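You operate a simulated robot arm through the tools that you are given. There is no shell and no other tool. Be economical: measure what you need, move in short steps, check, and stop when the job is done.

You are at the controls of a simulated two-armed robot. One attempt, no reset.

JOB
Pick up the black wheel chock from the top of the grey bench with one hand, pass it to the other hand and put it on the top of the parts cabinet.

The check looks at the end state, three seconds after you hand in, the way a careful person would. Anything else that was tipped, shoved, dropped, spilled or broken makes it a failure.

ROBOT AND FRAMES
Two 7-joint arms with two-finger parallel grippers on one trunk, on a base that drives. Base frame: it is fixed to the floor where the robot stands at the start and does not move with it; the origin is under the middle of the robot, x ahead of it, y to its left, z up; the surface under the hand at the start is at about z = 760. Units: mm, degrees, N and s.
The left shoulder is at the start at [36, 101, 1186], the right one opposite. With the tool pointing down near the work surface each hand reaches from about 100 to 480 mm from the robot's upright axis, wherever it stands, measured 20 degrees to its own side. Places, roughly: top of the parts cabinet [-2400, -500, 900]. Payload 2.4 kg a hand.
The tool frame of a hand sits at the grasp point between the pads (the TCP): z along the fingers, y along the line on which they close. The tips reach 24 mm beyond it. The gripper opens to 68 mm. The fingers are 17 mm wide and 10 mm thick; the gripper's body (40 by 70 mm) begins 41 mm behind the TCP.
Orientation is told as [roll, pitch, yaw] about the base's x, y, z axes, in that order, counted from this pose: with the fingers straight down and closing along the base's y, the tool's x points along the base's -x, its y along +y and its z along -z.

CONTROLS
- The arms move only by the tool step_arm. It takes "left_steps", "right_steps" or both (then of equal length, played together; a hand with none holds still); each is a list of rows, each an object (a shift or turn left out is 0, a gripper value left out holds the last) with "turn": the turn, a rotation vector about the base's x, y, z in units of 45 degrees (1.0 is 45 degrees), a list of three; "xyz": the shift along the base's x, y, z in units of 400 mm (1.0 is 400 mm), a list of three; "jaw": the finger opening in m, from 0 to 0.068. In form: [{"turn": [ax, ay, az], "xyz": [x, y, z], "jaw": jaw}, ...]. A call has 1 to 12 rows; each row is the pose to reach, as a shift and turn from the pose commanded when the call began. A call with a number of a shift or a turn outside -1 to 1 is refused whole. A row lasts 0.2 s, in which the tool goes at most 50 mm and 8.6 degrees; a call with a longer step from one row to the next is refused whole, and so is a gripper value outside its range. Where a pose cannot be reached the arm comes as near as it can. A force on the tool above 40 N (or 10 N above the force at the start of the call, whichever is more), or a blocked arm, ends the call early, and 0.2 s more pass. Each finger travels about 72 mm/s and halts on what it meets, pressing with about 27 N; the grip force reading is that of the motor and also rises with nothing between the fingers. The clock runs only during rows and for 0.2 s after the last one: add rows that repeat a pose to give the fingers time. The reply holds the time, the measured pose of the TCP, the force on the tool along the base axes, the opening and the grip force, in the units named above and with some noise, with the torque about the TCP (base axes, N m) and any sound that the robot's microphone picked up.
- Cameras (640 x 400 px; columns grow to the right, rows downward): "scene" is now at [109.4, 1.9, 1323.1]; the picture's right is [0.03, -1.00, 0.00], its down [-0.77, -0.02, -0.63] and it looks along [0.63, 0.02, -0.77] (base axes); focal length 292 px, centre (320, 200). "left" rides on the left gripper at [84, -11, -75] in its tool frame; the picture's right is [0.13, 0.99, 0.00], its down [-0.60, 0.08, -0.79] and it looks along [-0.79, 0.10, 0.61] (tool axes); focal length 251 px, centre (320, 200). "right" rides on the right gripper at [84, 11, -75] in its tool frame; the picture's right is [-0.13, 0.99, 0.00], its down [-0.60, -0.08, -0.79] and it looks along [-0.79, -0.10, 0.61] (tool axes); focal length 251 px, centre (320, 200). There is no depth. A picture from a camera that has moved, and an enlarged one, comes with that camera's place and axes in the base frame and with its lens.
- get_image(camera): a new picture of that camera. The clock stands still meanwhile.
- move_column(by): slides the trunk up (or, below 0, down) by that many mm; the arms and the scene camera ride with it, the base frame stays. It gives what a move gives, with no picture.
- base_move(legs): drives the robot by 1 to 6 legs, each [ahead, left, turn to the left] in mm, mm and degrees, along the robot's own axes; the way and the turn of a leg run together, so that a leg with both is an arc; at most 1500 mm and 180 degrees a leg. The arms and the cameras ride along, it lands a little off, and it stops where it bumps. It gives what a move gives.
- aim_head(pan, tilt): turns the head with the scene camera to pan (to the left, within 86 degrees either way) and tilt (down, from -29 to 69), counted from straight ahead of the robot. It gives what a move gives.
- close_up(camera, box): a new picture of the part [left, top, right, bottom] of that camera's present view, enlarged. The clock stands still meanwhile.
- finish_job(): hands the job in; it is judged then, once.

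Go step by step. Nothing tells you exact positions but the pictures and the camera data: compare them with the known pose of the tool, close in by small moves and look again before you grip or let go. The budget is 120 turns and 100 pictures, counting those below and the enlarged ones. Unless the task says otherwise, let go and move clear before handing in, and close with one line.

The tools are called after ">>>" as name(argument=value, ...) on one line, values as JSON. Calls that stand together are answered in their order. step_arm: Moves the arms, as the interface text tells. Its arguments: {"type":"object","properties":{"left_steps":{"type":"array","items":{"type":"object","properties":{"turn":{"type":"array","items":{"type":"number"}},"xyz":{"type":"array","items":{"type":"number"}},"jaw":{"type":"number"}}}},"right_steps":{"type":"array","items":{"type":"object","properties":{"turn":{"type":"array","items":{"type":"number"}},"xyz":{"type":"array","items":{"type":"number"}},"jaw":{"type":"number"}}}}},"required":[]} The other tools are called the same way: move_column (by) slides the trunk up or down; base_move (legs) drives the base; aim_head (pan, tilt) turns the head that bears the scene camera; get_image (camera) takes a picture; close_up (camera, box) takes an enlarged picture of a part of a camera's view; finish_job () hands the job in.

At the start:

```text
time_s: 0.0
left_tool_pos: [354.4, 218.1, 983.4]
left_tcp_rot: [0.0, 0.0, 0.1]
left_contact_force: [0.3, -0.9, -0.3]
left_ft_torque: [-0.01, -0.01, -0.01]
left_width: 68.0
left_gripper_force: 0.0
right_tool_pos: [321.5, -58.0, 1051.0]
right_tcp_rot: [0.1, 0.0, 0.0]
right_contact_force: [0.0, -0.5, 0.0]
right_ft_torque: [0.0, 0.02, -0.02]
right_width: 68.1
right_gripper_force: 0.1
trunk travel left (down, up): [-400.0, 450.0]
robot x, y, heading: [-0.3, 2.6, 0.1]
head pan, tilt: [1.7, 50.8]
```

scene: 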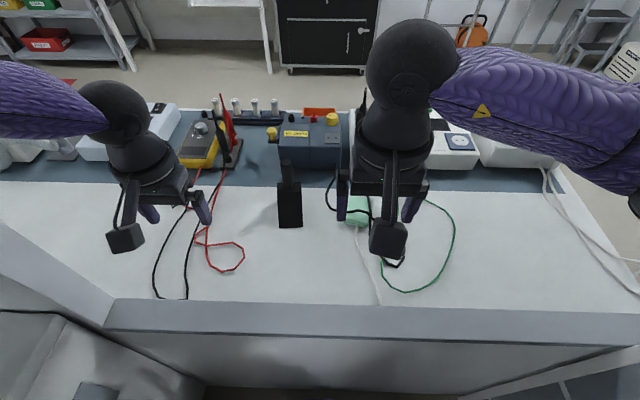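
right: 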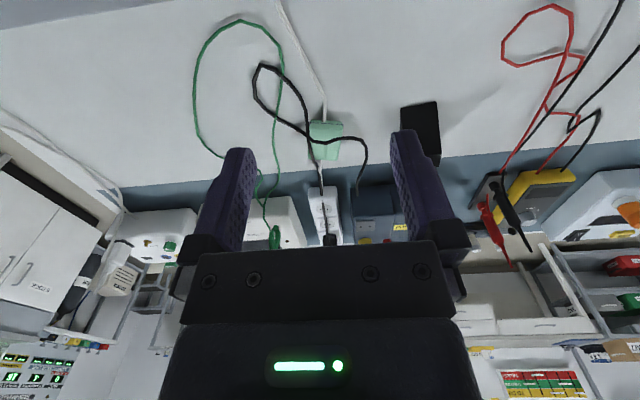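
left: 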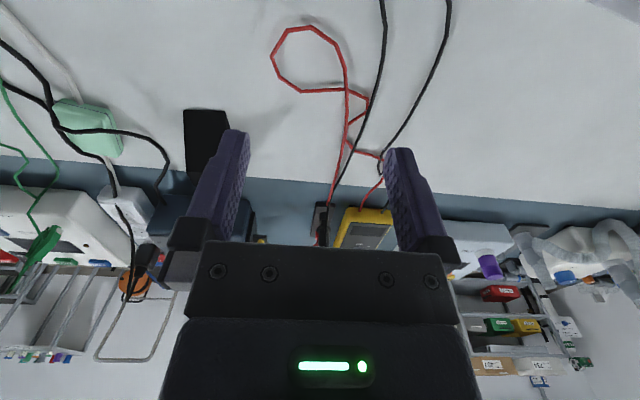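

I see a black block near pixel (289,205) in the scene view, probably the chock. I'll take a closer look.

>>> close_up(camera="scene", box=[230, 120, 390, 240])

>>> close_up(camera="left", box=[120, 60, 280, 220])

>>> close_up(camera="right", box=[340, 60, 500, 220])

```text
3.33 times, centred on (310, 180) of scene
camera zoom: at [109.4, 1.9, 1323.1], right [0.03, -1.0, 0.0], down [-0.77, -0.02, -0.63], along [0.63, 0.02, -0.77], focal length 973 px, centre (353, 267)
```

zoom: 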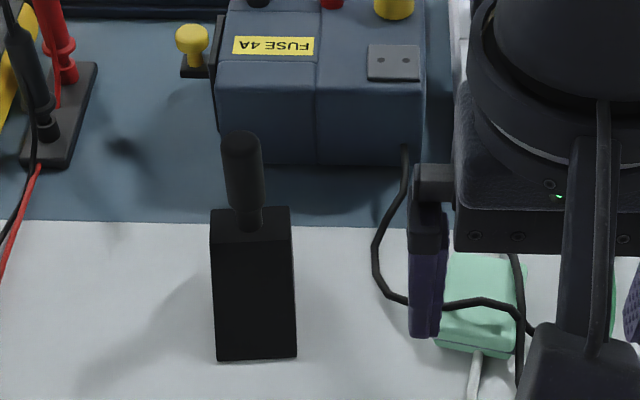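

```text
2.50 times, centred on (200, 140) of left
camera zoom: at [270.1, 206.7, 1058.2], right [-0.13, 0.99, 0.0], down [0.6, 0.08, 0.79], along [0.79, 0.1, -0.61], focal length 629 px, centre (620, 350)
```

zoom: 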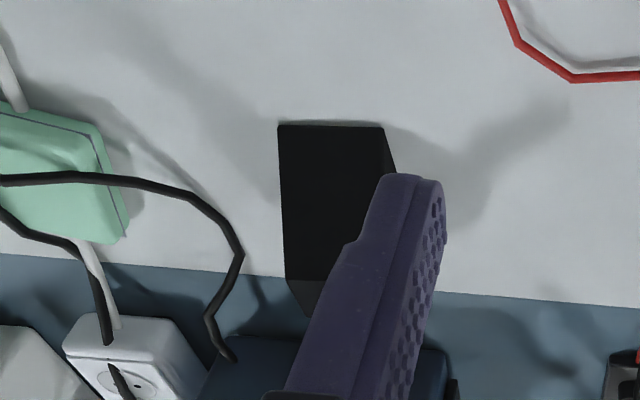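

```text
2.50 times, centred on (420, 140) of right
camera zoom: at [237.1, -45.5, 1126.0], right [0.13, 0.99, 0.0], down [0.6, -0.08, 0.79], along [0.79, -0.1, -0.61], focal length 629 px, centre (70, 350)
```

zoom: 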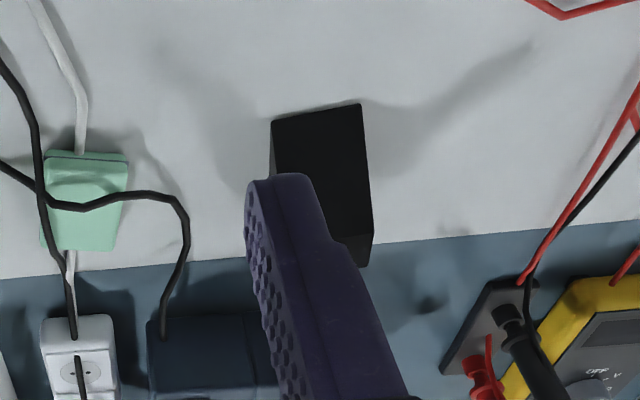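

The black wedge with an upright peg handle stands near x 485–560, y 80 on the bench, and I take it to be the chock. I'll move the right hand aside and centre the left hand on the chock for a better view.

>>> step_arm(left_steps=[{"xyz": [0, 0, 0]}, {"xyz": [0, 0, 0.05]}, {"xyz": [0, -0.1, 0.1]}, {"xyz": [0, -0.2, 0.1]}, {"xyz": [0, -0.32, 0.1]}], right_steps=[{"xyz": [0, -0.1, 0]}, {"xyz": [0, -0.2, 0]}, {"xyz": [0, -0.3, 0]}, {"xyz": [0, -0.4, 0]}, {"xyz": [0, -0.4, 0]}])

>>> get_image(camera="left")

>>> get_image(camera="right")

>>> get_image(camera="scene")

```text
time_s: 1.2
left_tool_pos: [354.5, 92.4, 1022.0]
left_tcp_rot: [0.0, 0.0, 0.0]
left_contact_force: [-0.9, 0.1, -0.2]
left_ft_torque: [0.03, -0.01, 0.0]
left_width: 68.2
left_gripper_force: 0.0
right_tool_pos: [321.2, -218.6, 1051.6]
right_tcp_rot: [0.1, 0.0, -0.1]
right_contact_force: [0.0, 0.0, -0.5]
right_ft_torque: [0.01, 0.01, 0.01]
right_width: 67.9
right_gripper_force: 0.0
trunk travel left (down, up): [-400.0, 450.0]
robot x, y, heading: [1.6, -0.4, 0.0]
head pan, tilt: [1.7, 50.8]
```

```text
93 pictures are left
camera left: at [269.3, 80.4, 1097.6], right [-0.13, 0.99, 0.0], down [0.6, 0.08, 0.79], along [0.79, 0.1, -0.61], focal length 251 px, centre (320, 200)
```

left: 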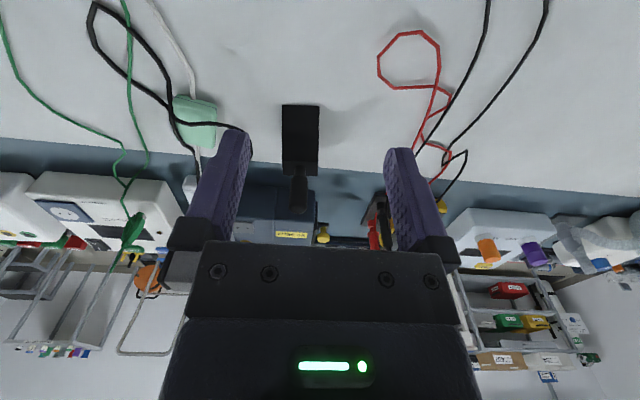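

```text
92 pictures are left
camera right: at [237.5, -206.7, 1126.7], right [0.13, 0.99, 0.0], down [0.6, -0.08, 0.79], along [0.79, -0.1, -0.61], focal length 251 px, centre (320, 200)
```

right: 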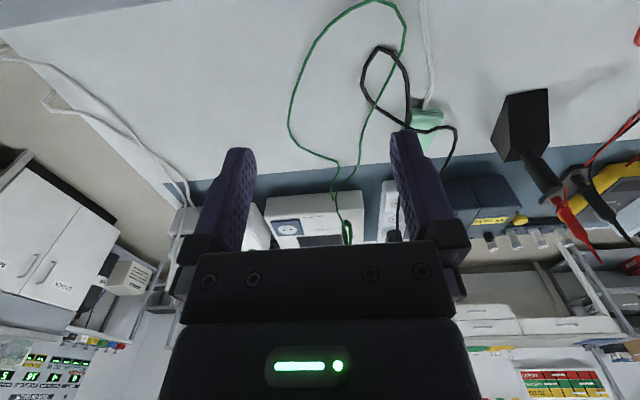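

```text
91 pictures are left
camera scene: at [109.6, 1.7, 1323.0], right [0.03, -1.0, 0.0], down [-0.77, -0.02, -0.63], along [0.63, 0.02, -0.77], focal length 292 px, centre (320, 200)
```

scene: 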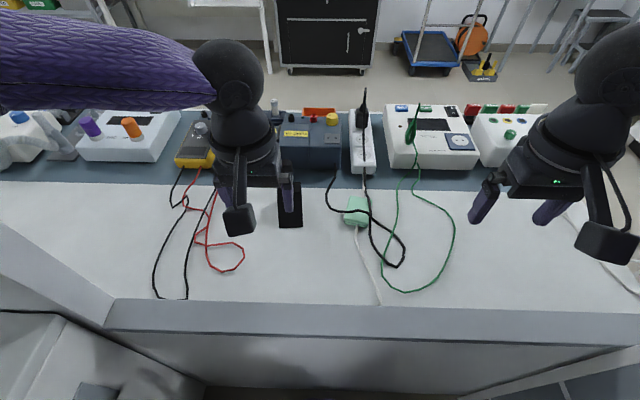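

>>> close_up(camera="left", box=[250, 80, 350, 230])

>>> close_up(camera="right", box=[470, 70, 630, 230])

```text
2.67 times, centred on (300, 155) of left
camera zoom: at [269.3, 80.4, 1097.6], right [-0.13, 0.99, 0.0], down [0.6, 0.08, 0.79], along [0.79, 0.1, -0.61], focal length 670 px, centre (373, 320)
```

zoom: 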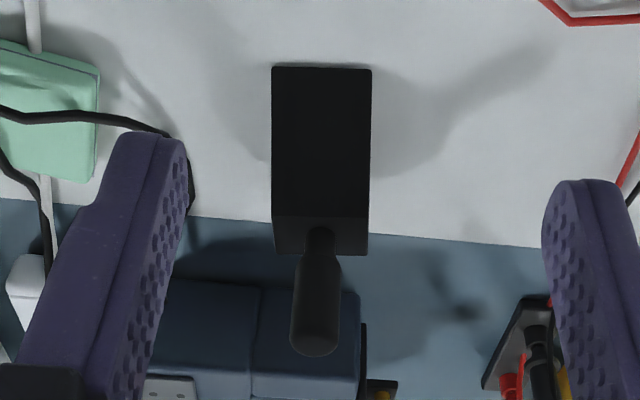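

```text
2.50 times, centred on (550, 150) of right
camera zoom: at [237.5, -206.7, 1126.7], right [0.13, 0.99, 0.0], down [0.6, -0.08, 0.79], along [0.79, -0.1, -0.61], focal length 629 px, centre (-255, 325)
```

zoom: 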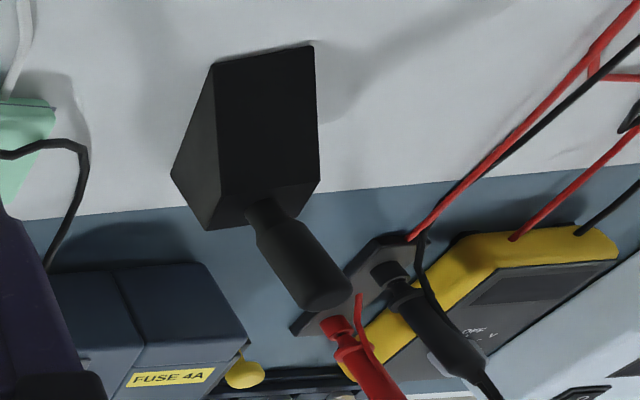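

The chock is a 90×54 mm wedge about 58 mm high, yawed about 5°. Its peg is about 26 mm thick and stands at about (558, 88), with its top near z 895. I need to be a bit closer, so I'll look down to check the base's clearance to the bench.

>>> aim_head(pan=0, tilt=69)

>>> get_image(camera="scene")

```text
time_s: 2.0
left_tool_pos: [353.9, 94.2, 1022.7]
left_tcp_rot: [-0.1, 0.0, 0.0]
left_contact_force: [0.1, 0.1, 0.9]
left_ft_torque: [0.01, -0.01, 0.01]
left_width: 68.0
left_gripper_force: 0.1
right_tool_pos: [322.2, -217.6, 1051.5]
right_tcp_rot: [0.1, 0.0, -0.1]
right_contact_force: [-0.1, 0.4, -0.4]
right_ft_torque: [0.0, 0.02, 0.01]
right_width: 68.1
right_gripper_force: 0.1
trunk travel left (down, up): [-400.0, 450.0]
robot x, y, heading: [-1.1, -1.1, 0.2]
head pan, tilt: [0.0, 68.8]
```

```text
88 pictures are left
camera scene: at [89.1, -0.6, 1302.2], right [0.0, -1.0, 0.0], down [-0.93, 0.0, -0.36], along [0.36, 0.0, -0.93], focal length 292 px, centre (320, 200)
```

scene: 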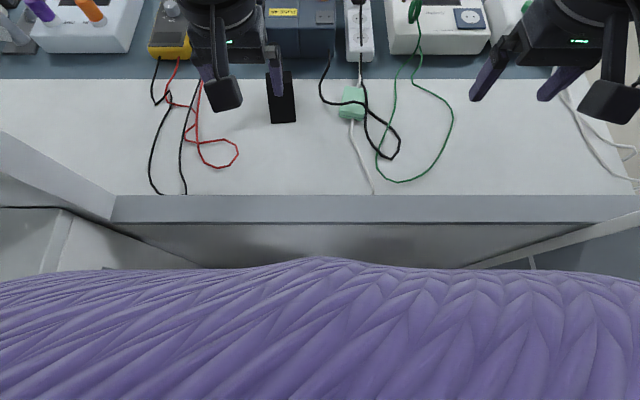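

The bench front edge is at about x 300. Before driving, I'll test the left arm's reach towards the peg at a safe height.

>>> step_arm(left_steps=[{"xyz": [0.1, 0, 0]}, {"xyz": [0.2, 0, 0]}, {"xyz": [0.3, -0.005, 0]}, {"xyz": [0.4, -0.01, 0]}, {"xyz": [0.51, -0.015, 0]}, {"xyz": [0.51, -0.015, 0]}])

>>> get_image(camera="left")

```text
time_s: 3.4
left_tool_pos: [429.0, 161.3, 1048.4]
left_tcp_rot: [0.0, -0.1, 0.0]
left_contact_force: [0.4, 0.0, 0.4]
left_ft_torque: [0.0, 0.0, 0.02]
left_width: 68.0
left_gripper_force: 0.0
left hand out of reach, approached as far as the arm can: row 1, 2, 3, 4, 5, 6
right_tool_pos: [322.0, -216.8, 1051.1]
right_tcp_rot: [0.2, -0.1, -0.1]
right_contact_force: [0.4, -0.1, -0.1]
right_ft_torque: [0.0, -0.01, 0.02]
right_width: 67.6
right_gripper_force: 0.1
trunk travel left (down, up): [-400.0, 450.0]
robot x, y, heading: [-3.5, 1.2, -0.0]
head pan, tilt: [0.0, 68.8]
```

```text
87 pictures are left
camera left: at [343.6, 148.9, 1123.8], right [-0.13, 0.99, 0.0], down [0.6, 0.08, 0.79], along [0.79, 0.1, -0.61], focal length 251 px, centre (320, 200)
```

left: 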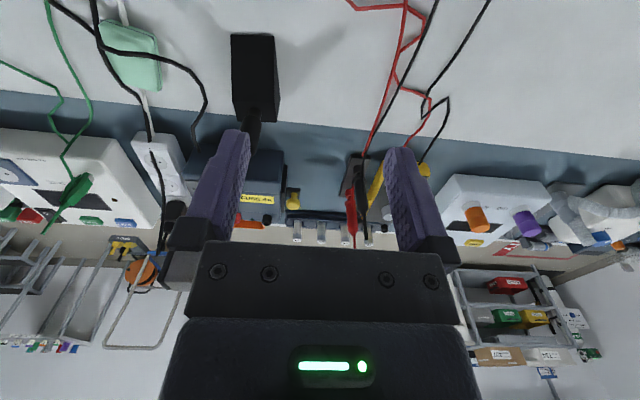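

The arm falls well short, so the base must come closer. I'll drive ahead in small legs and a little to the right, which puts the peg in the left arm's better sector.

>>> base_move(legs=[[50, -80, 0]])

>>> get_image(camera="scene")

```text
time_s: 4.5
left_tool_pos: [453.2, 100.8, 1048.4]
left_tcp_rot: [0.0, -0.2, 1.8]
left_contact_force: [-0.3, 0.6, 0.5]
left_ft_torque: [-0.01, -0.01, 0.03]
left_width: 67.9
left_gripper_force: 0.0
right_tool_pos: [359.8, -280.8, 1050.7]
right_tcp_rot: [0.1, 0.1, 1.7]
right_contact_force: [0.3, -0.1, 0.3]
right_ft_torque: [0.0, 0.06, 0.02]
right_width: 67.9
right_gripper_force: 0.0
trunk travel left (down, up): [-400.0, 450.0]
robot x, y, heading: [29.4, -72.5, 1.9]
head pan, tilt: [0.0, 68.8]
```

```text
86 pictures are left
camera scene: at [120.0, -70.8, 1302.3], right [0.03, -1.0, 0.0], down [-0.93, -0.03, -0.36], along [0.36, 0.01, -0.93], focal length 292 px, centre (320, 200)
```

scene: 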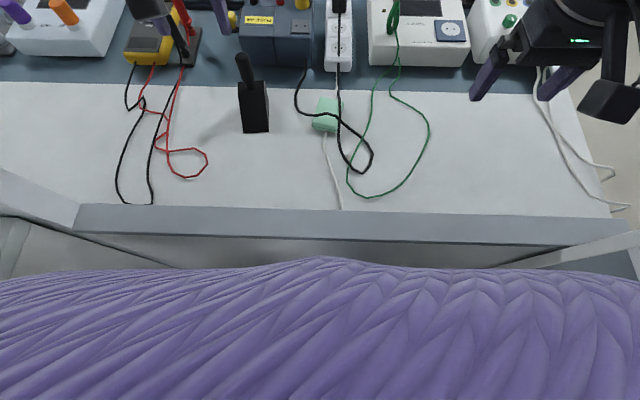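

No bump was reported, though it landed 20 mm short. I'll go a bit further.

>>> base_move(legs=[[60, 0, -1.9]])

```text
time_s: 5.2
left_tool_pos: [453.2, 99.9, 1049.3]
left_tcp_rot: [0.0, -0.1, 1.7]
left_contact_force: [-0.5, -0.3, 0.5]
left_ft_torque: [0.0, -0.03, -0.01]
left_width: 68.2
left_gripper_force: 0.1
right_tool_pos: [359.1, -281.1, 1051.3]
right_tcp_rot: [0.1, 0.0, 1.7]
right_contact_force: [0.1, -0.1, 0.1]
right_ft_torque: [0.0, 0.03, 0.02]
right_width: 67.6
right_gripper_force: 0.1
trunk travel left (down, up): [-400.0, 450.0]
robot x, y, heading: [28.3, -72.1, 1.9]
head pan, tilt: [0.0, 68.8]
stopped in leg 1: the robot was blocked; the commanded pose is now the measured one
```

The base is against the bench at x≈29. I'll back off slightly and tilt the left tool forward about 20° to gain the missing reach. The closing axis stays along y, so the peg can still be gripped squarely.

>>> base_move(legs=[[-12, 0, -1.9]])

>>> aim_head(pan=10, tilt=50)

>>> step_arm(left_steps=[{"turn": [0, -0.15, 0]}, {"turn": [0, -0.3, 0]}, {"turn": [0, -0.45, 0]}, {"turn": [0, -0.45, 0]}])

>>> get_image(camera="left")

>>> get_image(camera="scene")

```text
time_s: 6.0
left_tool_pos: [447.9, 84.6, 1048.7]
left_tcp_rot: [0.0, -0.2, -0.2]
left_contact_force: [-0.3, 0.0, 0.5]
left_ft_torque: [0.01, -0.05, 0.0]
left_width: 67.8
left_gripper_force: 0.1
right_tool_pos: [338.3, -291.6, 1051.2]
right_tcp_rot: [0.0, 0.0, -0.2]
right_contact_force: [0.2, 0.7, 0.4]
right_ft_torque: [0.0, -0.01, 0.03]
right_width: 67.9
right_gripper_force: 0.0
trunk travel left (down, up): [-400.0, 450.0]
robot x, y, heading: [19.3, -72.5, -0.4]
head pan, tilt: [0.0, 68.8]
```

```text
time_s: 6.8
left_tool_pos: [447.5, 86.2, 1049.9]
left_tcp_rot: [0.0, -0.1, -0.1]
left_contact_force: [-1.0, 0.3, -0.8]
left_ft_torque: [0.0, 0.01, 0.02]
left_width: 68.0
left_gripper_force: 0.1
right_tool_pos: [338.9, -291.1, 1050.9]
right_tcp_rot: [0.0, 0.1, -0.3]
right_contact_force: [-0.7, -0.2, -0.8]
right_ft_torque: [0.01, -0.02, -0.02]
right_width: 68.1
right_gripper_force: 0.1
trunk travel left (down, up): [-400.0, 450.0]
robot x, y, heading: [19.0, -73.6, -0.3]
head pan, tilt: [10.0, 50.0]
```

```text
time_s: 7.8
left_tool_pos: [447.5, 85.9, 1049.2]
left_tcp_rot: [0.1, -20.4, -0.2]
left_contact_force: [-0.1, 0.2, -0.5]
left_ft_torque: [-0.01, -0.01, -0.01]
left_width: 68.2
left_gripper_force: 0.1
right_tool_pos: [338.5, -291.8, 1051.8]
right_tcp_rot: [0.1, 0.1, -0.2]
right_contact_force: [0.3, -0.4, -1.1]
right_ft_torque: [0.02, 0.01, -0.02]
right_width: 68.1
right_gripper_force: 0.1
trunk travel left (down, up): [-400.0, 450.0]
robot x, y, heading: [17.4, -72.7, -0.5]
head pan, tilt: [10.0, 50.0]
```

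```text
85 pictures are left
camera left: at [342.1, 74.9, 1090.0], right [-0.12, 0.99, -0.04], down [0.29, 0.08, 0.95], along [0.95, 0.1, -0.3], focal length 251 px, centre (320, 200)
```

left: 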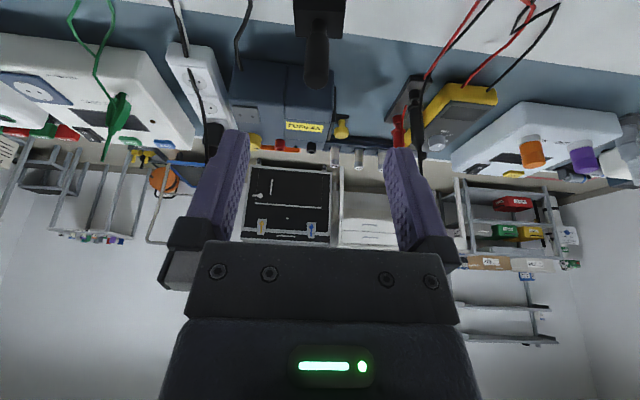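

```text
84 pictures are left
camera scene: at [127.7, -60.3, 1324.1], right [0.17, -0.99, 0.0], down [-0.76, -0.13, -0.64], along [0.63, 0.11, -0.77], focal length 292 px, centre (320, 200)
```

scene: 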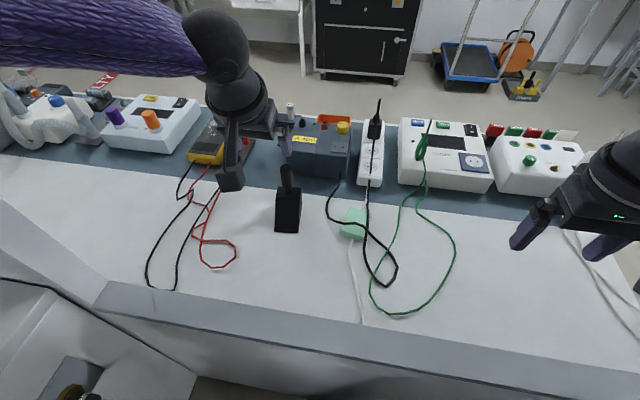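

The left tool is tilted now. I'll refine the peg's position with enlargements.

>>> close_up(camera="left", box=[270, 0, 370, 100])

>>> close_up(camera="scene", box=[230, 150, 350, 250])

```text
4.00 times, centred on (320, 50) of left
camera zoom: at [342.1, 74.9, 1090.0], right [-0.12, 0.99, -0.04], down [0.29, 0.08, 0.95], along [0.95, 0.1, -0.3], focal length 1006 px, centre (320, 800)
```

zoom: 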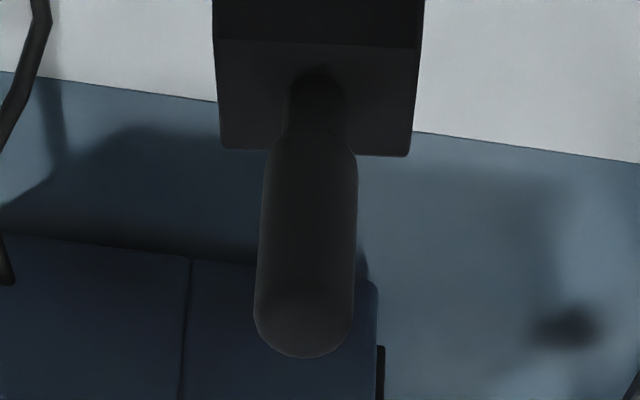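

```text
4.00 times, centred on (290, 200) of scene
camera zoom: at [127.7, -60.3, 1324.1], right [0.17, -0.99, 0.0], down [-0.76, -0.13, -0.64], along [0.63, 0.11, -0.77], focal length 1168 px, centre (440, 200)
```

zoom: 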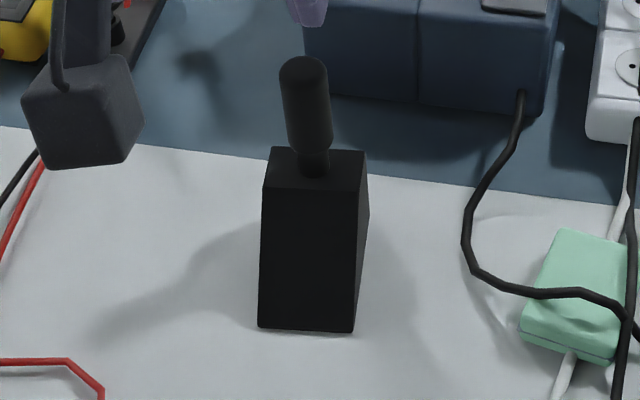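

The peg axis is at about (555, 87), top near z 895. I'll move the open left gripper above it.

>>> step_arm(left_steps=[{"xyz": [0.08, 0.0, 0]}, {"xyz": [0.16, 0.002, -0.03]}, {"xyz": [0.22, 0.004, -0.08]}, {"xyz": [0.269, 0.004, -0.1225]}, {"xyz": [0.269, 0.004, -0.1225]}])

>>> get_image(camera="left")

>>> close_up(camera="scene", box=[190, 70, 390, 250])

```text
time_s: 9.0
left_tool_pos: [507.4, 106.6, 1020.2]
left_tcp_rot: [0.1, -20.4, -0.2]
left_contact_force: [0.6, 0.2, -0.4]
left_ft_torque: [0.03, 0.01, 0.0]
left_width: 68.0
left_gripper_force: 0.0
left hand out of reach, approached as far as the arm can: row 2, 3, 4, 5
right_tool_pos: [339.0, -292.3, 1051.5]
right_tcp_rot: [0.0, 0.0, -0.2]
right_contact_force: [-0.3, -0.4, 0.3]
right_ft_torque: [-0.01, 0.03, -0.01]
right_width: 67.7
right_gripper_force: 0.0
trunk travel left (down, up): [-400.0, 450.0]
robot x, y, heading: [15.7, -72.4, -0.1]
head pan, tilt: [10.0, 50.0]
```

```text
81 pictures are left
camera left: at [401.3, 96.0, 1061.8], right [-0.12, 0.99, -0.04], down [0.29, 0.08, 0.95], along [0.95, 0.1, -0.3], focal length 251 px, centre (320, 200)
```

left: 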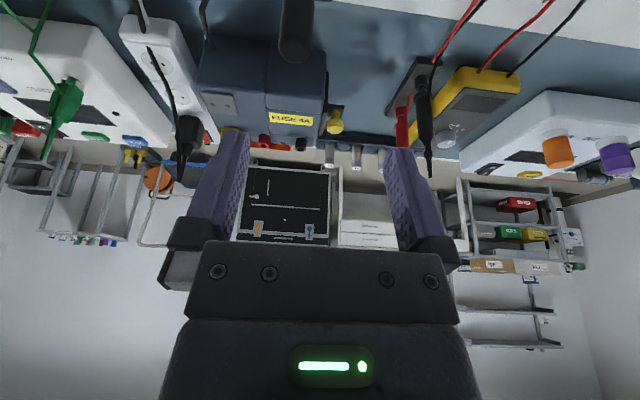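

```text
2.22 times, centred on (290, 160) of scene
camera zoom: at [127.8, -60.3, 1324.1], right [0.17, -0.99, 0.0], down [-0.76, -0.13, -0.64], along [0.63, 0.11, -0.77], focal length 649 px, centre (387, 289)
```

zoom: 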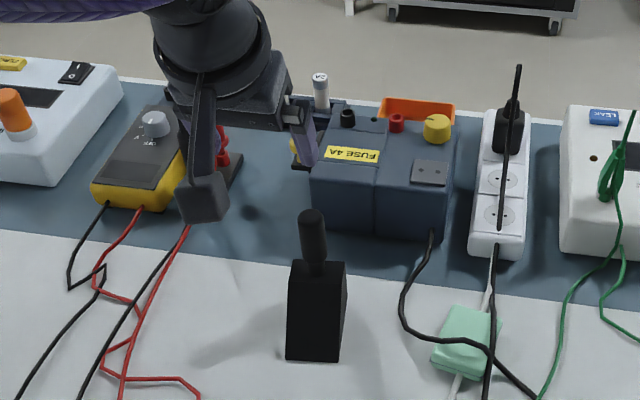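

Full reach is still short at a 20° tilt. I'll retract, tilt to about 50° and lower the trunk so the wrist sits near shoulder height, raising both hands first.

>>> step_arm(left_steps=[{"xyz": [-0.08, -0.01, 0.06]}, {"xyz": [-0.16, -0.02, 0.12]}, {"xyz": [-0.24, -0.03, 0.18]}, {"xyz": [-0.27, -0.045, 0.25], "turn": [0, -0.15, 0]}, {"xyz": [-0.27, -0.045, 0.325], "turn": [0, -0.3, 0]}, {"xyz": [-0.27, -0.045, 0.325], "turn": [0, -0.48, 0]}, {"xyz": [-0.27, -0.045, 0.325], "turn": [0, -0.66, 0]}, {"xyz": [-0.27, -0.045, 0.325], "turn": [0, -0.66, 0]}], right_steps=[{"xyz": [0, 0, 0.06]}, {"xyz": [0, 0, 0.12]}, {"xyz": [0, 0, 0.18]}, {"xyz": [0, 0, 0.25]}, {"xyz": [0, 0, 0.25]}, {"xyz": [0, 0, 0.25]}, {"xyz": [0, 0, 0.25]}, {"xyz": [0, 0, 0.25]}])

```text
time_s: 10.8
left_tool_pos: [399.4, 90.2, 1150.4]
left_tcp_rot: [0.1, -50.2, -0.3]
left_contact_force: [0.0, -0.1, 0.5]
left_ft_torque: [0.0, 0.02, -0.01]
left_width: 68.0
left_gripper_force: 0.1
right_tool_pos: [339.7, -291.6, 1151.3]
right_tcp_rot: [0.0, 0.0, -0.2]
right_contact_force: [0.5, -0.6, -0.3]
right_ft_torque: [0.03, -0.03, 0.02]
right_width: 68.0
right_gripper_force: 0.1
trunk travel left (down, up): [-400.0, 450.0]
robot x, y, heading: [22.3, -72.8, -0.3]
head pan, tilt: [10.0, 50.0]
```

The commanded pose tracked the measured one. I'll lower the trunk 150 mm.

>>> move_column(by=-150)

>>> step_arm(left_steps=[{"xyz": [0.1, 0, 0]}, {"xyz": [0.2, -0.003, -0.03]}, {"xyz": [0.3, -0.005, -0.06]}, {"xyz": [0.37, -0.006, -0.09]}, {"xyz": [0.37, -0.006, -0.09]}])

>>> get_image(camera="left")

>>> get_image(camera="scene")

```text
time_s: 12.6
left_tool_pos: [398.9, 91.4, 1000.8]
left_tcp_rot: [0.2, -50.0, -0.4]
left_contact_force: [-1.2, -0.2, 0.5]
left_ft_torque: [0.0, 0.01, -0.03]
left_width: 67.8
left_gripper_force: 0.2
right_tool_pos: [339.7, -291.6, 1000.8]
right_tcp_rot: [0.0, -0.1, -0.2]
right_contact_force: [0.2, -0.1, 0.0]
right_ft_torque: [0.01, -0.03, 0.01]
right_width: 67.9
right_gripper_force: 0.1
trunk travel left (down, up): [-250.0, 600.0]
robot x, y, heading: [17.7, -72.4, -0.1]
head pan, tilt: [10.0, 50.0]
```

```text
time_s: 13.8
left_tool_pos: [548.1, 88.0, 962.9]
left_tcp_rot: [0.3, -50.0, -0.4]
left_contact_force: [0.8, 0.8, -0.1]
left_ft_torque: [0.0, 0.0, 0.0]
left_width: 67.8
left_gripper_force: 0.0
right_tool_pos: [339.5, -291.9, 1000.2]
right_tcp_rot: [0.1, 0.0, -0.2]
right_contact_force: [-0.7, -0.6, -0.1]
right_ft_torque: [0.02, 0.0, -0.02]
right_width: 68.1
right_gripper_force: 0.0
trunk travel left (down, up): [-250.0, 600.0]
robot x, y, heading: [18.6, -69.4, 0.1]
head pan, tilt: [10.0, 50.0]
```

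```text
79 pictures are left
camera left: at [436.0, 76.2, 948.2], right [-0.08, 0.99, -0.1], down [-0.22, 0.08, 0.97], along [0.97, 0.1, 0.21], focal length 251 px, centre (320, 200)
```

left: 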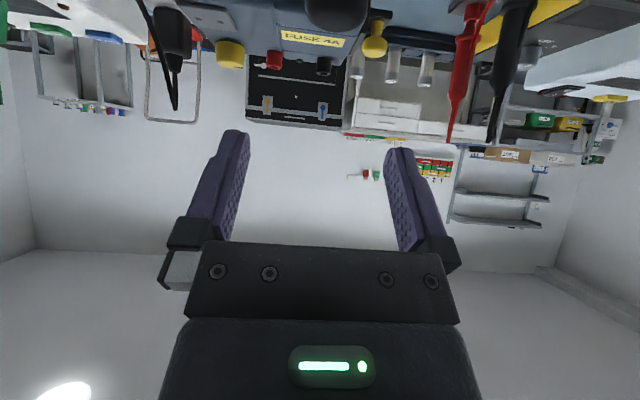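

```text
78 pictures are left
camera scene: at [156.0, -60.4, 1172.4], right [0.17, -0.99, 0.0], down [-0.76, -0.13, -0.64], along [0.63, 0.11, -0.77], focal length 292 px, centre (320, 200)
```

scene: 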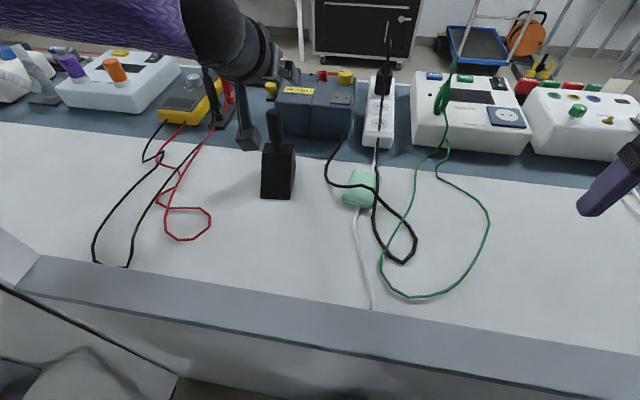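

The hand is centred over the peg. I'll descend with the jaws open to TCP z≈872, then check.

>>> step_arm(left_steps=[{"xyz": [0.01, -0.001, -0.06]}, {"xyz": [0.0175, -0.001, -0.12]}, {"xyz": [0.0175, -0.001, -0.18]}, {"xyz": [0.0175, -0.001, -0.225]}, {"xyz": [0.0175, -0.001, -0.225]}])

>>> get_image(camera="left")

>>> close_up(camera="scene", box=[180, 60, 380, 220])

```text
time_s: 15.0
left_tool_pos: [555.8, 87.7, 873.7]
left_tcp_rot: [0.2, -49.9, -0.3]
left_contact_force: [1.3, 0.1, -0.2]
left_ft_torque: [0.03, 0.02, -0.03]
left_width: 68.0
left_gripper_force: 0.1
right_tool_pos: [338.8, -291.3, 1001.6]
right_tcp_rot: [0.1, -0.1, -0.2]
right_contact_force: [0.0, -0.5, -0.8]
right_ft_torque: [-0.01, -0.01, -0.06]
right_width: 67.8
right_gripper_force: 0.0
trunk travel left (down, up): [-250.0, 600.0]
robot x, y, heading: [20.4, -78.7, -0.4]
head pan, tilt: [10.0, 50.0]
```

```text
77 pictures are left
camera left: at [442.7, 76.1, 858.3], right [-0.08, 0.99, -0.1], down [-0.22, 0.08, 0.97], along [0.97, 0.1, 0.21], focal length 251 px, centre (320, 200)
```

left: 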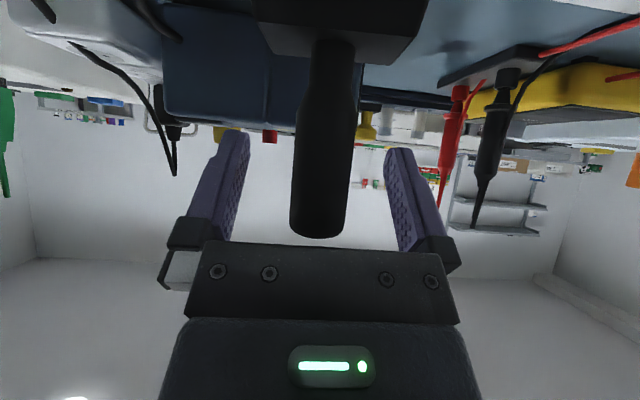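

```text
2.50 times, centred on (280, 140) of scene
camera zoom: at [155.9, -60.4, 1172.5], right [0.17, -0.99, 0.0], down [-0.76, -0.13, -0.64], along [0.63, 0.11, -0.77], focal length 730 px, centre (420, 350)
```

zoom: 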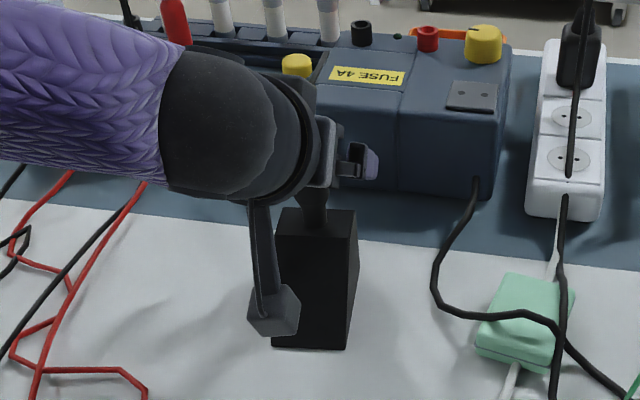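

The peg stands centred between the fingers. I'll close the jaws.

>>> step_arm(left_steps=[{"jaw": 0.04}, {"jaw": 0.015}, {"jaw": 0.015}, {"jaw": 0.015}, {"jaw": 0.015}])

>>> step_arm(left_steps=[{"xyz": [0, 0, 0.02]}, {"xyz": [0, 0, 0.06]}, {"xyz": [0, 0, 0.1]}, {"xyz": [0, 0, 0.1]}])

>>> get_image(camera="left")

>>> close_up(camera="scene", box=[180, 60, 380, 220])

```text
time_s: 16.2
left_tool_pos: [554.2, 87.1, 874.2]
left_tcp_rot: [0.2, -50.0, -0.3]
left_contact_force: [0.1, -1.2, -0.4]
left_ft_torque: [-0.18, -0.01, -0.04]
left_width: 25.2
left_gripper_force: 26.9
right_tool_pos: [340.4, -292.4, 1002.1]
right_tcp_rot: [0.1, 0.0, -0.2]
right_contact_force: [-0.1, 0.2, 0.6]
right_ft_torque: [0.01, 0.02, -0.03]
right_width: 67.9
right_gripper_force: 0.1
trunk travel left (down, up): [-250.0, 600.0]
robot x, y, heading: [21.7, -71.9, -0.3]
head pan, tilt: [10.0, 50.0]
```

```text
time_s: 17.2
left_tool_pos: [555.1, 87.6, 915.5]
left_tcp_rot: [0.3, -49.9, -0.2]
left_contact_force: [1.1, 0.1, -4.0]
left_ft_torque: [0.0, -0.02, -0.03]
left_width: 25.1
left_gripper_force: 27.4
right_tool_pos: [339.4, -290.2, 1001.4]
right_tcp_rot: [0.1, -0.1, -0.2]
right_contact_force: [0.0, 1.2, 0.4]
right_ft_torque: [0.0, 0.02, -0.01]
right_width: 68.0
right_gripper_force: 0.1
trunk travel left (down, up): [-250.0, 600.0]
robot x, y, heading: [18.9, -70.7, 0.2]
head pan, tilt: [10.0, 50.0]
```

```text
75 pictures are left
camera left: at [442.9, 76.3, 898.2], right [-0.08, 0.99, -0.1], down [-0.22, 0.08, 0.97], along [0.97, 0.1, 0.21], focal length 251 px, centre (320, 200)
```

left: 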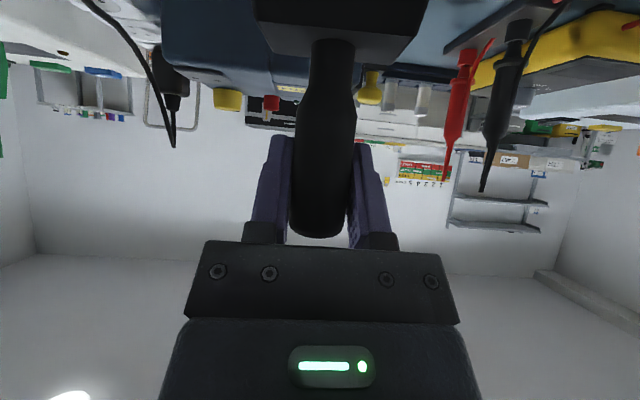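

```text
2.50 times, centred on (280, 140) of scene
camera zoom: at [156.1, -60.4, 1172.4], right [0.17, -0.99, 0.0], down [-0.76, -0.13, -0.64], along [0.63, 0.11, -0.77], focal length 730 px, centre (420, 350)
```

zoom: 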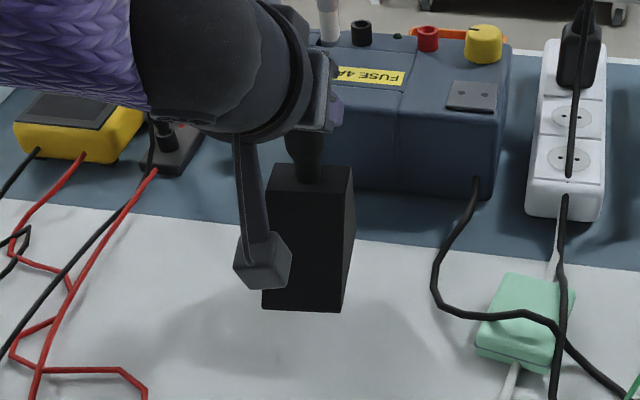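

The chock is lifted (about 4 N, so about 0.4 kg) and hangs straight. For a cleaner hand-over I'll set it down closer on clear bench at x≈430, then regrip its peg low from the side so the other hand can take it from above.

>>> step_arm(left_steps=[{"xyz": [-0.06, 0, 0]}, {"xyz": [-0.14, 0, 0]}, {"xyz": [-0.22, 0, 0]}, {"xyz": [-0.29, 0, 0]}, {"xyz": [-0.3125, 0, 0]}, {"xyz": [-0.3125, 0, 0]}])

>>> get_image(camera="scene")

```text
time_s: 18.6
left_tool_pos: [431.8, 87.3, 914.6]
left_tcp_rot: [0.2, -50.0, -0.3]
left_contact_force: [-0.5, -0.5, -3.3]
left_ft_torque: [0.01, -0.03, -0.04]
left_width: 25.1
left_gripper_force: 27.2
right_tool_pos: [340.2, -292.1, 1000.8]
right_tcp_rot: [0.1, 0.0, -0.2]
right_contact_force: [0.3, 0.8, 0.0]
right_ft_torque: [0.02, 0.01, 0.01]
right_width: 67.8
right_gripper_force: 0.0
trunk travel left (down, up): [-250.0, 600.0]
robot x, y, heading: [19.8, -68.8, -0.1]
head pan, tilt: [10.0, 50.0]
```

```text
73 pictures are left
camera scene: at [156.0, -60.4, 1172.4], right [0.17, -0.99, 0.0], down [-0.76, -0.13, -0.64], along [0.63, 0.11, -0.77], focal length 292 px, centre (320, 200)
```

scene: 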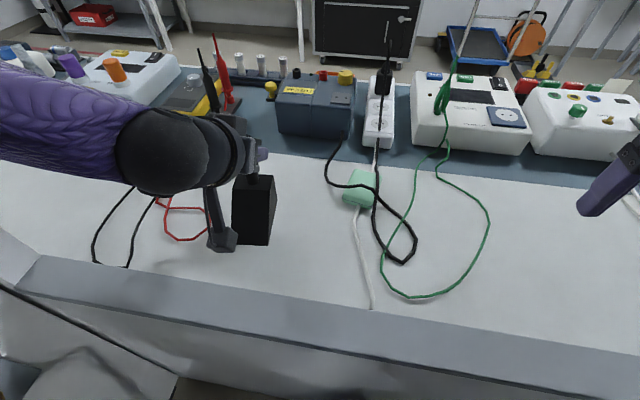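

The area beneath is clear, with the red cable about 70 mm further left. I'll lower it onto the bench.

>>> step_arm(left_steps=[{"xyz": [0, 0, -0.04]}, {"xyz": [0, 0, -0.08]}, {"xyz": [0, 0, -0.095]}, {"xyz": [0, 0, -0.101]}, {"xyz": [0, 0, -0.101]}])

>>> close_up(camera="scene", box=[180, 150, 320, 270])

```text
time_s: 19.8
left_tool_pos: [429.3, 86.2, 874.4]
left_tcp_rot: [0.1, -50.0, -0.2]
left_contact_force: [0.3, 0.6, 3.4]
left_ft_torque: [-0.14, 0.2, -0.11]
left_width: 24.9
left_gripper_force: 26.8
right_tool_pos: [339.9, -292.4, 1001.9]
right_tcp_rot: [0.0, 0.1, -0.2]
right_contact_force: [0.3, -0.1, -0.5]
right_ft_torque: [-0.04, 0.02, 0.01]
right_width: 67.9
right_gripper_force: 0.1
trunk travel left (down, up): [-250.0, 600.0]
robot x, y, heading: [16.7, -69.6, -0.3]
head pan, tilt: [10.0, 50.0]
```

```text
3.33 times, centred on (250, 210) of scene
camera zoom: at [155.7, -60.4, 1172.5], right [0.17, -0.99, 0.0], down [-0.76, -0.13, -0.64], along [0.63, 0.11, -0.77], focal length 973 px, centre (553, 167)
```

zoom: 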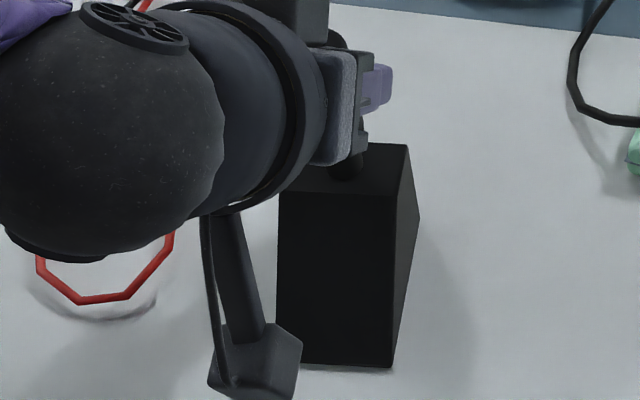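

It stands on the bench with its weight supported. I'll release, rise straight up, and then reorient the left tool to come in from the left side with its camera on top.

>>> step_arm(left_steps=[{"jaw": 0.04}, {"jaw": 0.068}, {"jaw": 0.068}, {"xyz": [0, 0, 0.06]}, {"xyz": [0, 0, 0.14]}, {"xyz": [0, 0, 0.24]}, {"xyz": [0, 0.1, 0.34]}, {"xyz": [0, 0.2, 0.4]}, {"xyz": [0, 0.25, 0.4]}])

>>> step_arm(left_steps=[{"turn": [0, 0.17, 0]}, {"turn": [0, 0.34, 0]}, {"turn": [0, 0.51, 0]}, {"turn": [0, 0.68, 0]}, {"turn": [0, 0.85, 0]}, {"turn": [0, 1.0, 0]}, {"turn": [0, 1.0, 0]}])

>>> step_arm(left_steps=[{"turn": [0, 0, 0.17]}, {"turn": [0, 0, 0.34]}, {"turn": [0, 0, 0.51]}, {"turn": [0, 0, 0.68]}, {"turn": [0, 0, 0.85]}, {"turn": [0, 0, 1.0]}, {"turn": [0, 0, 1.0]}])

>>> get_image(camera="scene")

```text
refused: row 7 steps farther than a row can; nothing moved
```

```text
time_s: 21.4
left_tool_pos: [429.8, 88.0, 875.1]
left_tcp_rot: [0.0, -5.0, -0.2]
left_contact_force: [0.9, -0.1, -3.0]
left_ft_torque: [-0.02, -0.14, 0.01]
left_width: 25.0
left_gripper_force: 27.1
right_tool_pos: [339.2, -292.1, 1001.2]
right_tcp_rot: [0.1, 0.0, -0.2]
right_contact_force: [0.2, -0.1, 0.1]
right_ft_torque: [0.03, -0.01, 0.0]
right_width: 68.0
right_gripper_force: 0.0
trunk travel left (down, up): [-250.0, 600.0]
robot x, y, heading: [19.4, -71.1, -0.2]
head pan, tilt: [10.0, 50.0]
```

```text
time_s: 23.0
left_tool_pos: [430.1, 88.5, 874.0]
left_tcp_rot: [0.0, -5.0, 44.9]
left_contact_force: [-0.6, -0.7, -3.4]
left_ft_torque: [0.13, -0.08, 0.01]
left_width: 25.1
left_gripper_force: 27.0
right_tool_pos: [338.1, -292.2, 1002.6]
right_tcp_rot: [0.1, 0.0, -0.1]
right_contact_force: [0.3, -0.5, -0.4]
right_ft_torque: [0.01, 0.0, 0.03]
right_width: 67.9
right_gripper_force: 0.2
trunk travel left (down, up): [-250.0, 600.0]
robot x, y, heading: [18.9, -74.5, -0.1]
head pan, tilt: [10.0, 50.0]
```

```text
71 pictures are left
camera scene: at [156.0, -60.4, 1172.4], right [0.17, -0.99, 0.0], down [-0.76, -0.13, -0.64], along [0.63, 0.11, -0.77], focal length 292 px, centre (320, 200)
```

scene: 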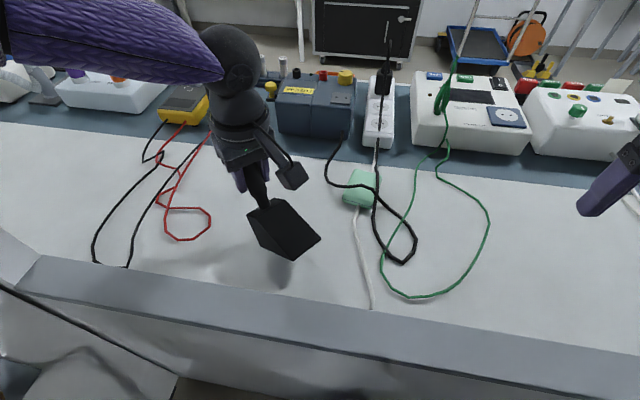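

The first call was refused for a too-long step, so the later turns swung the still-held chock. It's still firmly held and touched nothing. I'll raise it and undo those turns one call at a time.

>>> step_arm(left_steps=[{"xyz": [0, 0, 0.06]}, {"xyz": [0, 0, 0.12]}, {"xyz": [0, 0, 0.12], "turn": [0, 0, -0.17]}, {"xyz": [0, 0, 0.12], "turn": [0, 0, -0.34]}, {"xyz": [0, 0, 0.12], "turn": [0, 0, -0.51]}, {"xyz": [0, 0, 0.12], "turn": [0, 0, -0.68]}, {"xyz": [0, 0, 0.12], "turn": [0, 0, -0.85]}, {"xyz": [0, 0, 0.12], "turn": [0, 0, -1.0]}, {"xyz": [0, 0, 0.12], "turn": [0, 0, -1.0]}])

>>> get_image(camera="scene")

```text
time_s: 25.0
left_tool_pos: [430.4, 88.7, 921.7]
left_tcp_rot: [0.0, -5.0, -0.3]
left_contact_force: [0.8, 0.8, -3.7]
left_ft_torque: [-0.03, -0.18, 0.0]
left_width: 25.0
left_gripper_force: 26.9
right_tool_pos: [340.0, -291.5, 1000.3]
right_tcp_rot: [0.0, 0.0, -0.3]
right_contact_force: [-0.7, 0.0, -0.9]
right_ft_torque: [0.0, 0.0, 0.02]
right_width: 68.3
right_gripper_force: 0.0
trunk travel left (down, up): [-250.0, 600.0]
robot x, y, heading: [21.0, -75.3, -0.1]
head pan, tilt: [10.0, 50.0]
```

```text
70 pictures are left
camera scene: at [156.0, -60.4, 1172.4], right [0.17, -0.99, 0.0], down [-0.76, -0.13, -0.64], along [0.63, 0.11, -0.77], focal length 292 px, centre (320, 200)
```

scene: 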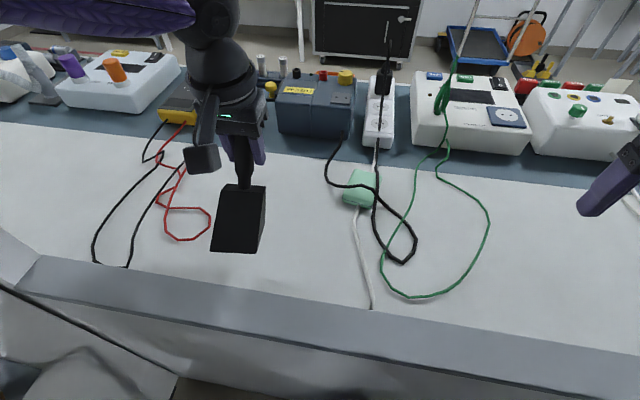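

>>> step_arm(left_steps=[{"turn": [0, -0.17, 0]}, {"turn": [0, -0.34, 0]}, {"turn": [0, -0.51, 0]}, {"turn": [0, -0.68, 0]}, {"turn": [0, -0.85, 0]}, {"turn": [0, -1.0, 0]}, {"turn": [0, -1.0, 0]}])

>>> close_up(camera="scene", box=[170, 130, 330, 270])

>>> get_image(camera="left")

```text
time_s: 26.6
left_tool_pos: [429.8, 87.5, 922.3]
left_tcp_rot: [0.3, -50.0, -0.2]
left_contact_force: [0.4, -0.3, -2.5]
left_ft_torque: [0.03, -0.01, -0.04]
left_width: 25.2
left_gripper_force: 26.9
right_tool_pos: [339.3, -292.6, 1000.1]
right_tcp_rot: [0.0, 0.0, -0.2]
right_contact_force: [0.3, 1.0, -0.2]
right_ft_torque: [0.04, 0.0, 0.03]
right_width: 68.3
right_gripper_force: 0.1
trunk travel left (down, up): [-250.0, 600.0]
robot x, y, heading: [25.1, -72.2, -0.3]
head pan, tilt: [10.0, 50.0]
```

```text
2.86 times, centred on (250, 200) of scene
camera zoom: at [156.0, -60.3, 1172.4], right [0.17, -0.99, 0.0], down [-0.76, -0.13, -0.64], along [0.63, 0.11, -0.77], focal length 834 px, centre (520, 200)
```

zoom: 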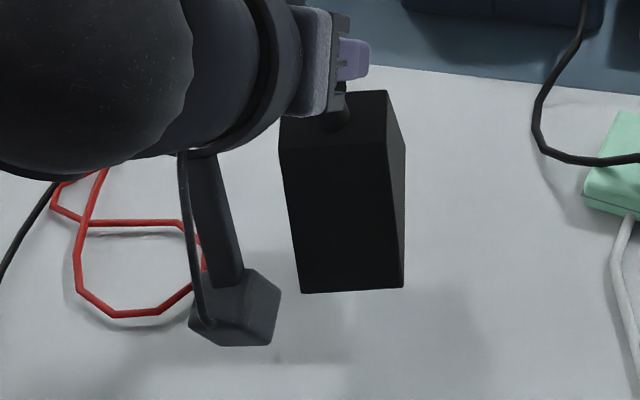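

```text
68 pictures are left
camera left: at [317.2, 76.1, 906.2], right [-0.08, 0.99, -0.1], down [-0.22, 0.08, 0.97], along [0.97, 0.1, 0.21], focal length 251 px, centre (320, 200)
```

left: 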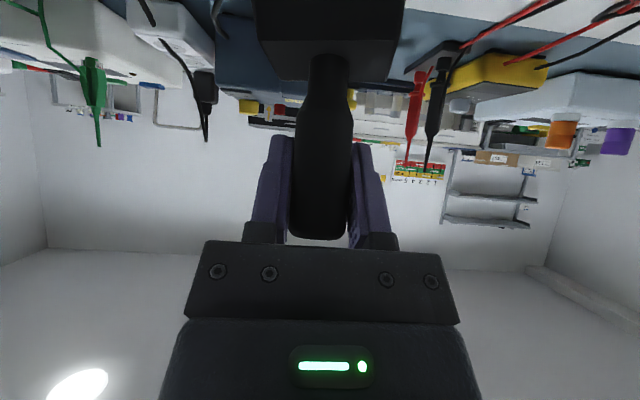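

The chock is back roughly upright, perhaps pitched and yawed a few degrees. I'll lower it until it nearly touches and check.

>>> step_arm(left_steps=[{"xyz": [0, 0, -0.04]}, {"xyz": [0, 0, -0.08]}, {"xyz": [0, 0, -0.1]}, {"xyz": [0, 0, -0.1]}])

>>> close_up(camera="scene", box=[190, 150, 310, 260])

```text
time_s: 27.6
left_tool_pos: [429.9, 85.5, 885.0]
left_tcp_rot: [0.4, -50.5, -0.4]
left_contact_force: [16.2, 0.8, 32.0]
left_ft_torque: [0.53, -0.18, -0.15]
left_width: 25.8
left_gripper_force: 27.4
right_tool_pos: [339.5, -293.1, 1002.7]
right_tcp_rot: [0.1, -0.1, -0.3]
right_contact_force: [-0.2, 0.0, 0.2]
right_ft_torque: [-0.03, 0.0, 0.0]
right_width: 68.0
right_gripper_force: 0.0
trunk travel left (down, up): [-250.0, 600.0]
robot x, y, heading: [18.5, -74.6, -0.4]
head pan, tilt: [10.0, 50.0]
```

```text
3.64 times, centred on (250, 205) of scene
camera zoom: at [155.8, -61.5, 1172.9], right [0.17, -0.99, 0.0], down [-0.76, -0.13, -0.64], along [0.63, 0.11, -0.77], focal length 1062 px, centre (574, 182)
```

zoom: 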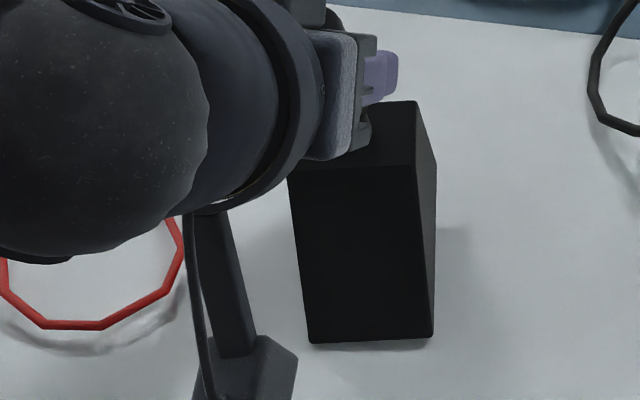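

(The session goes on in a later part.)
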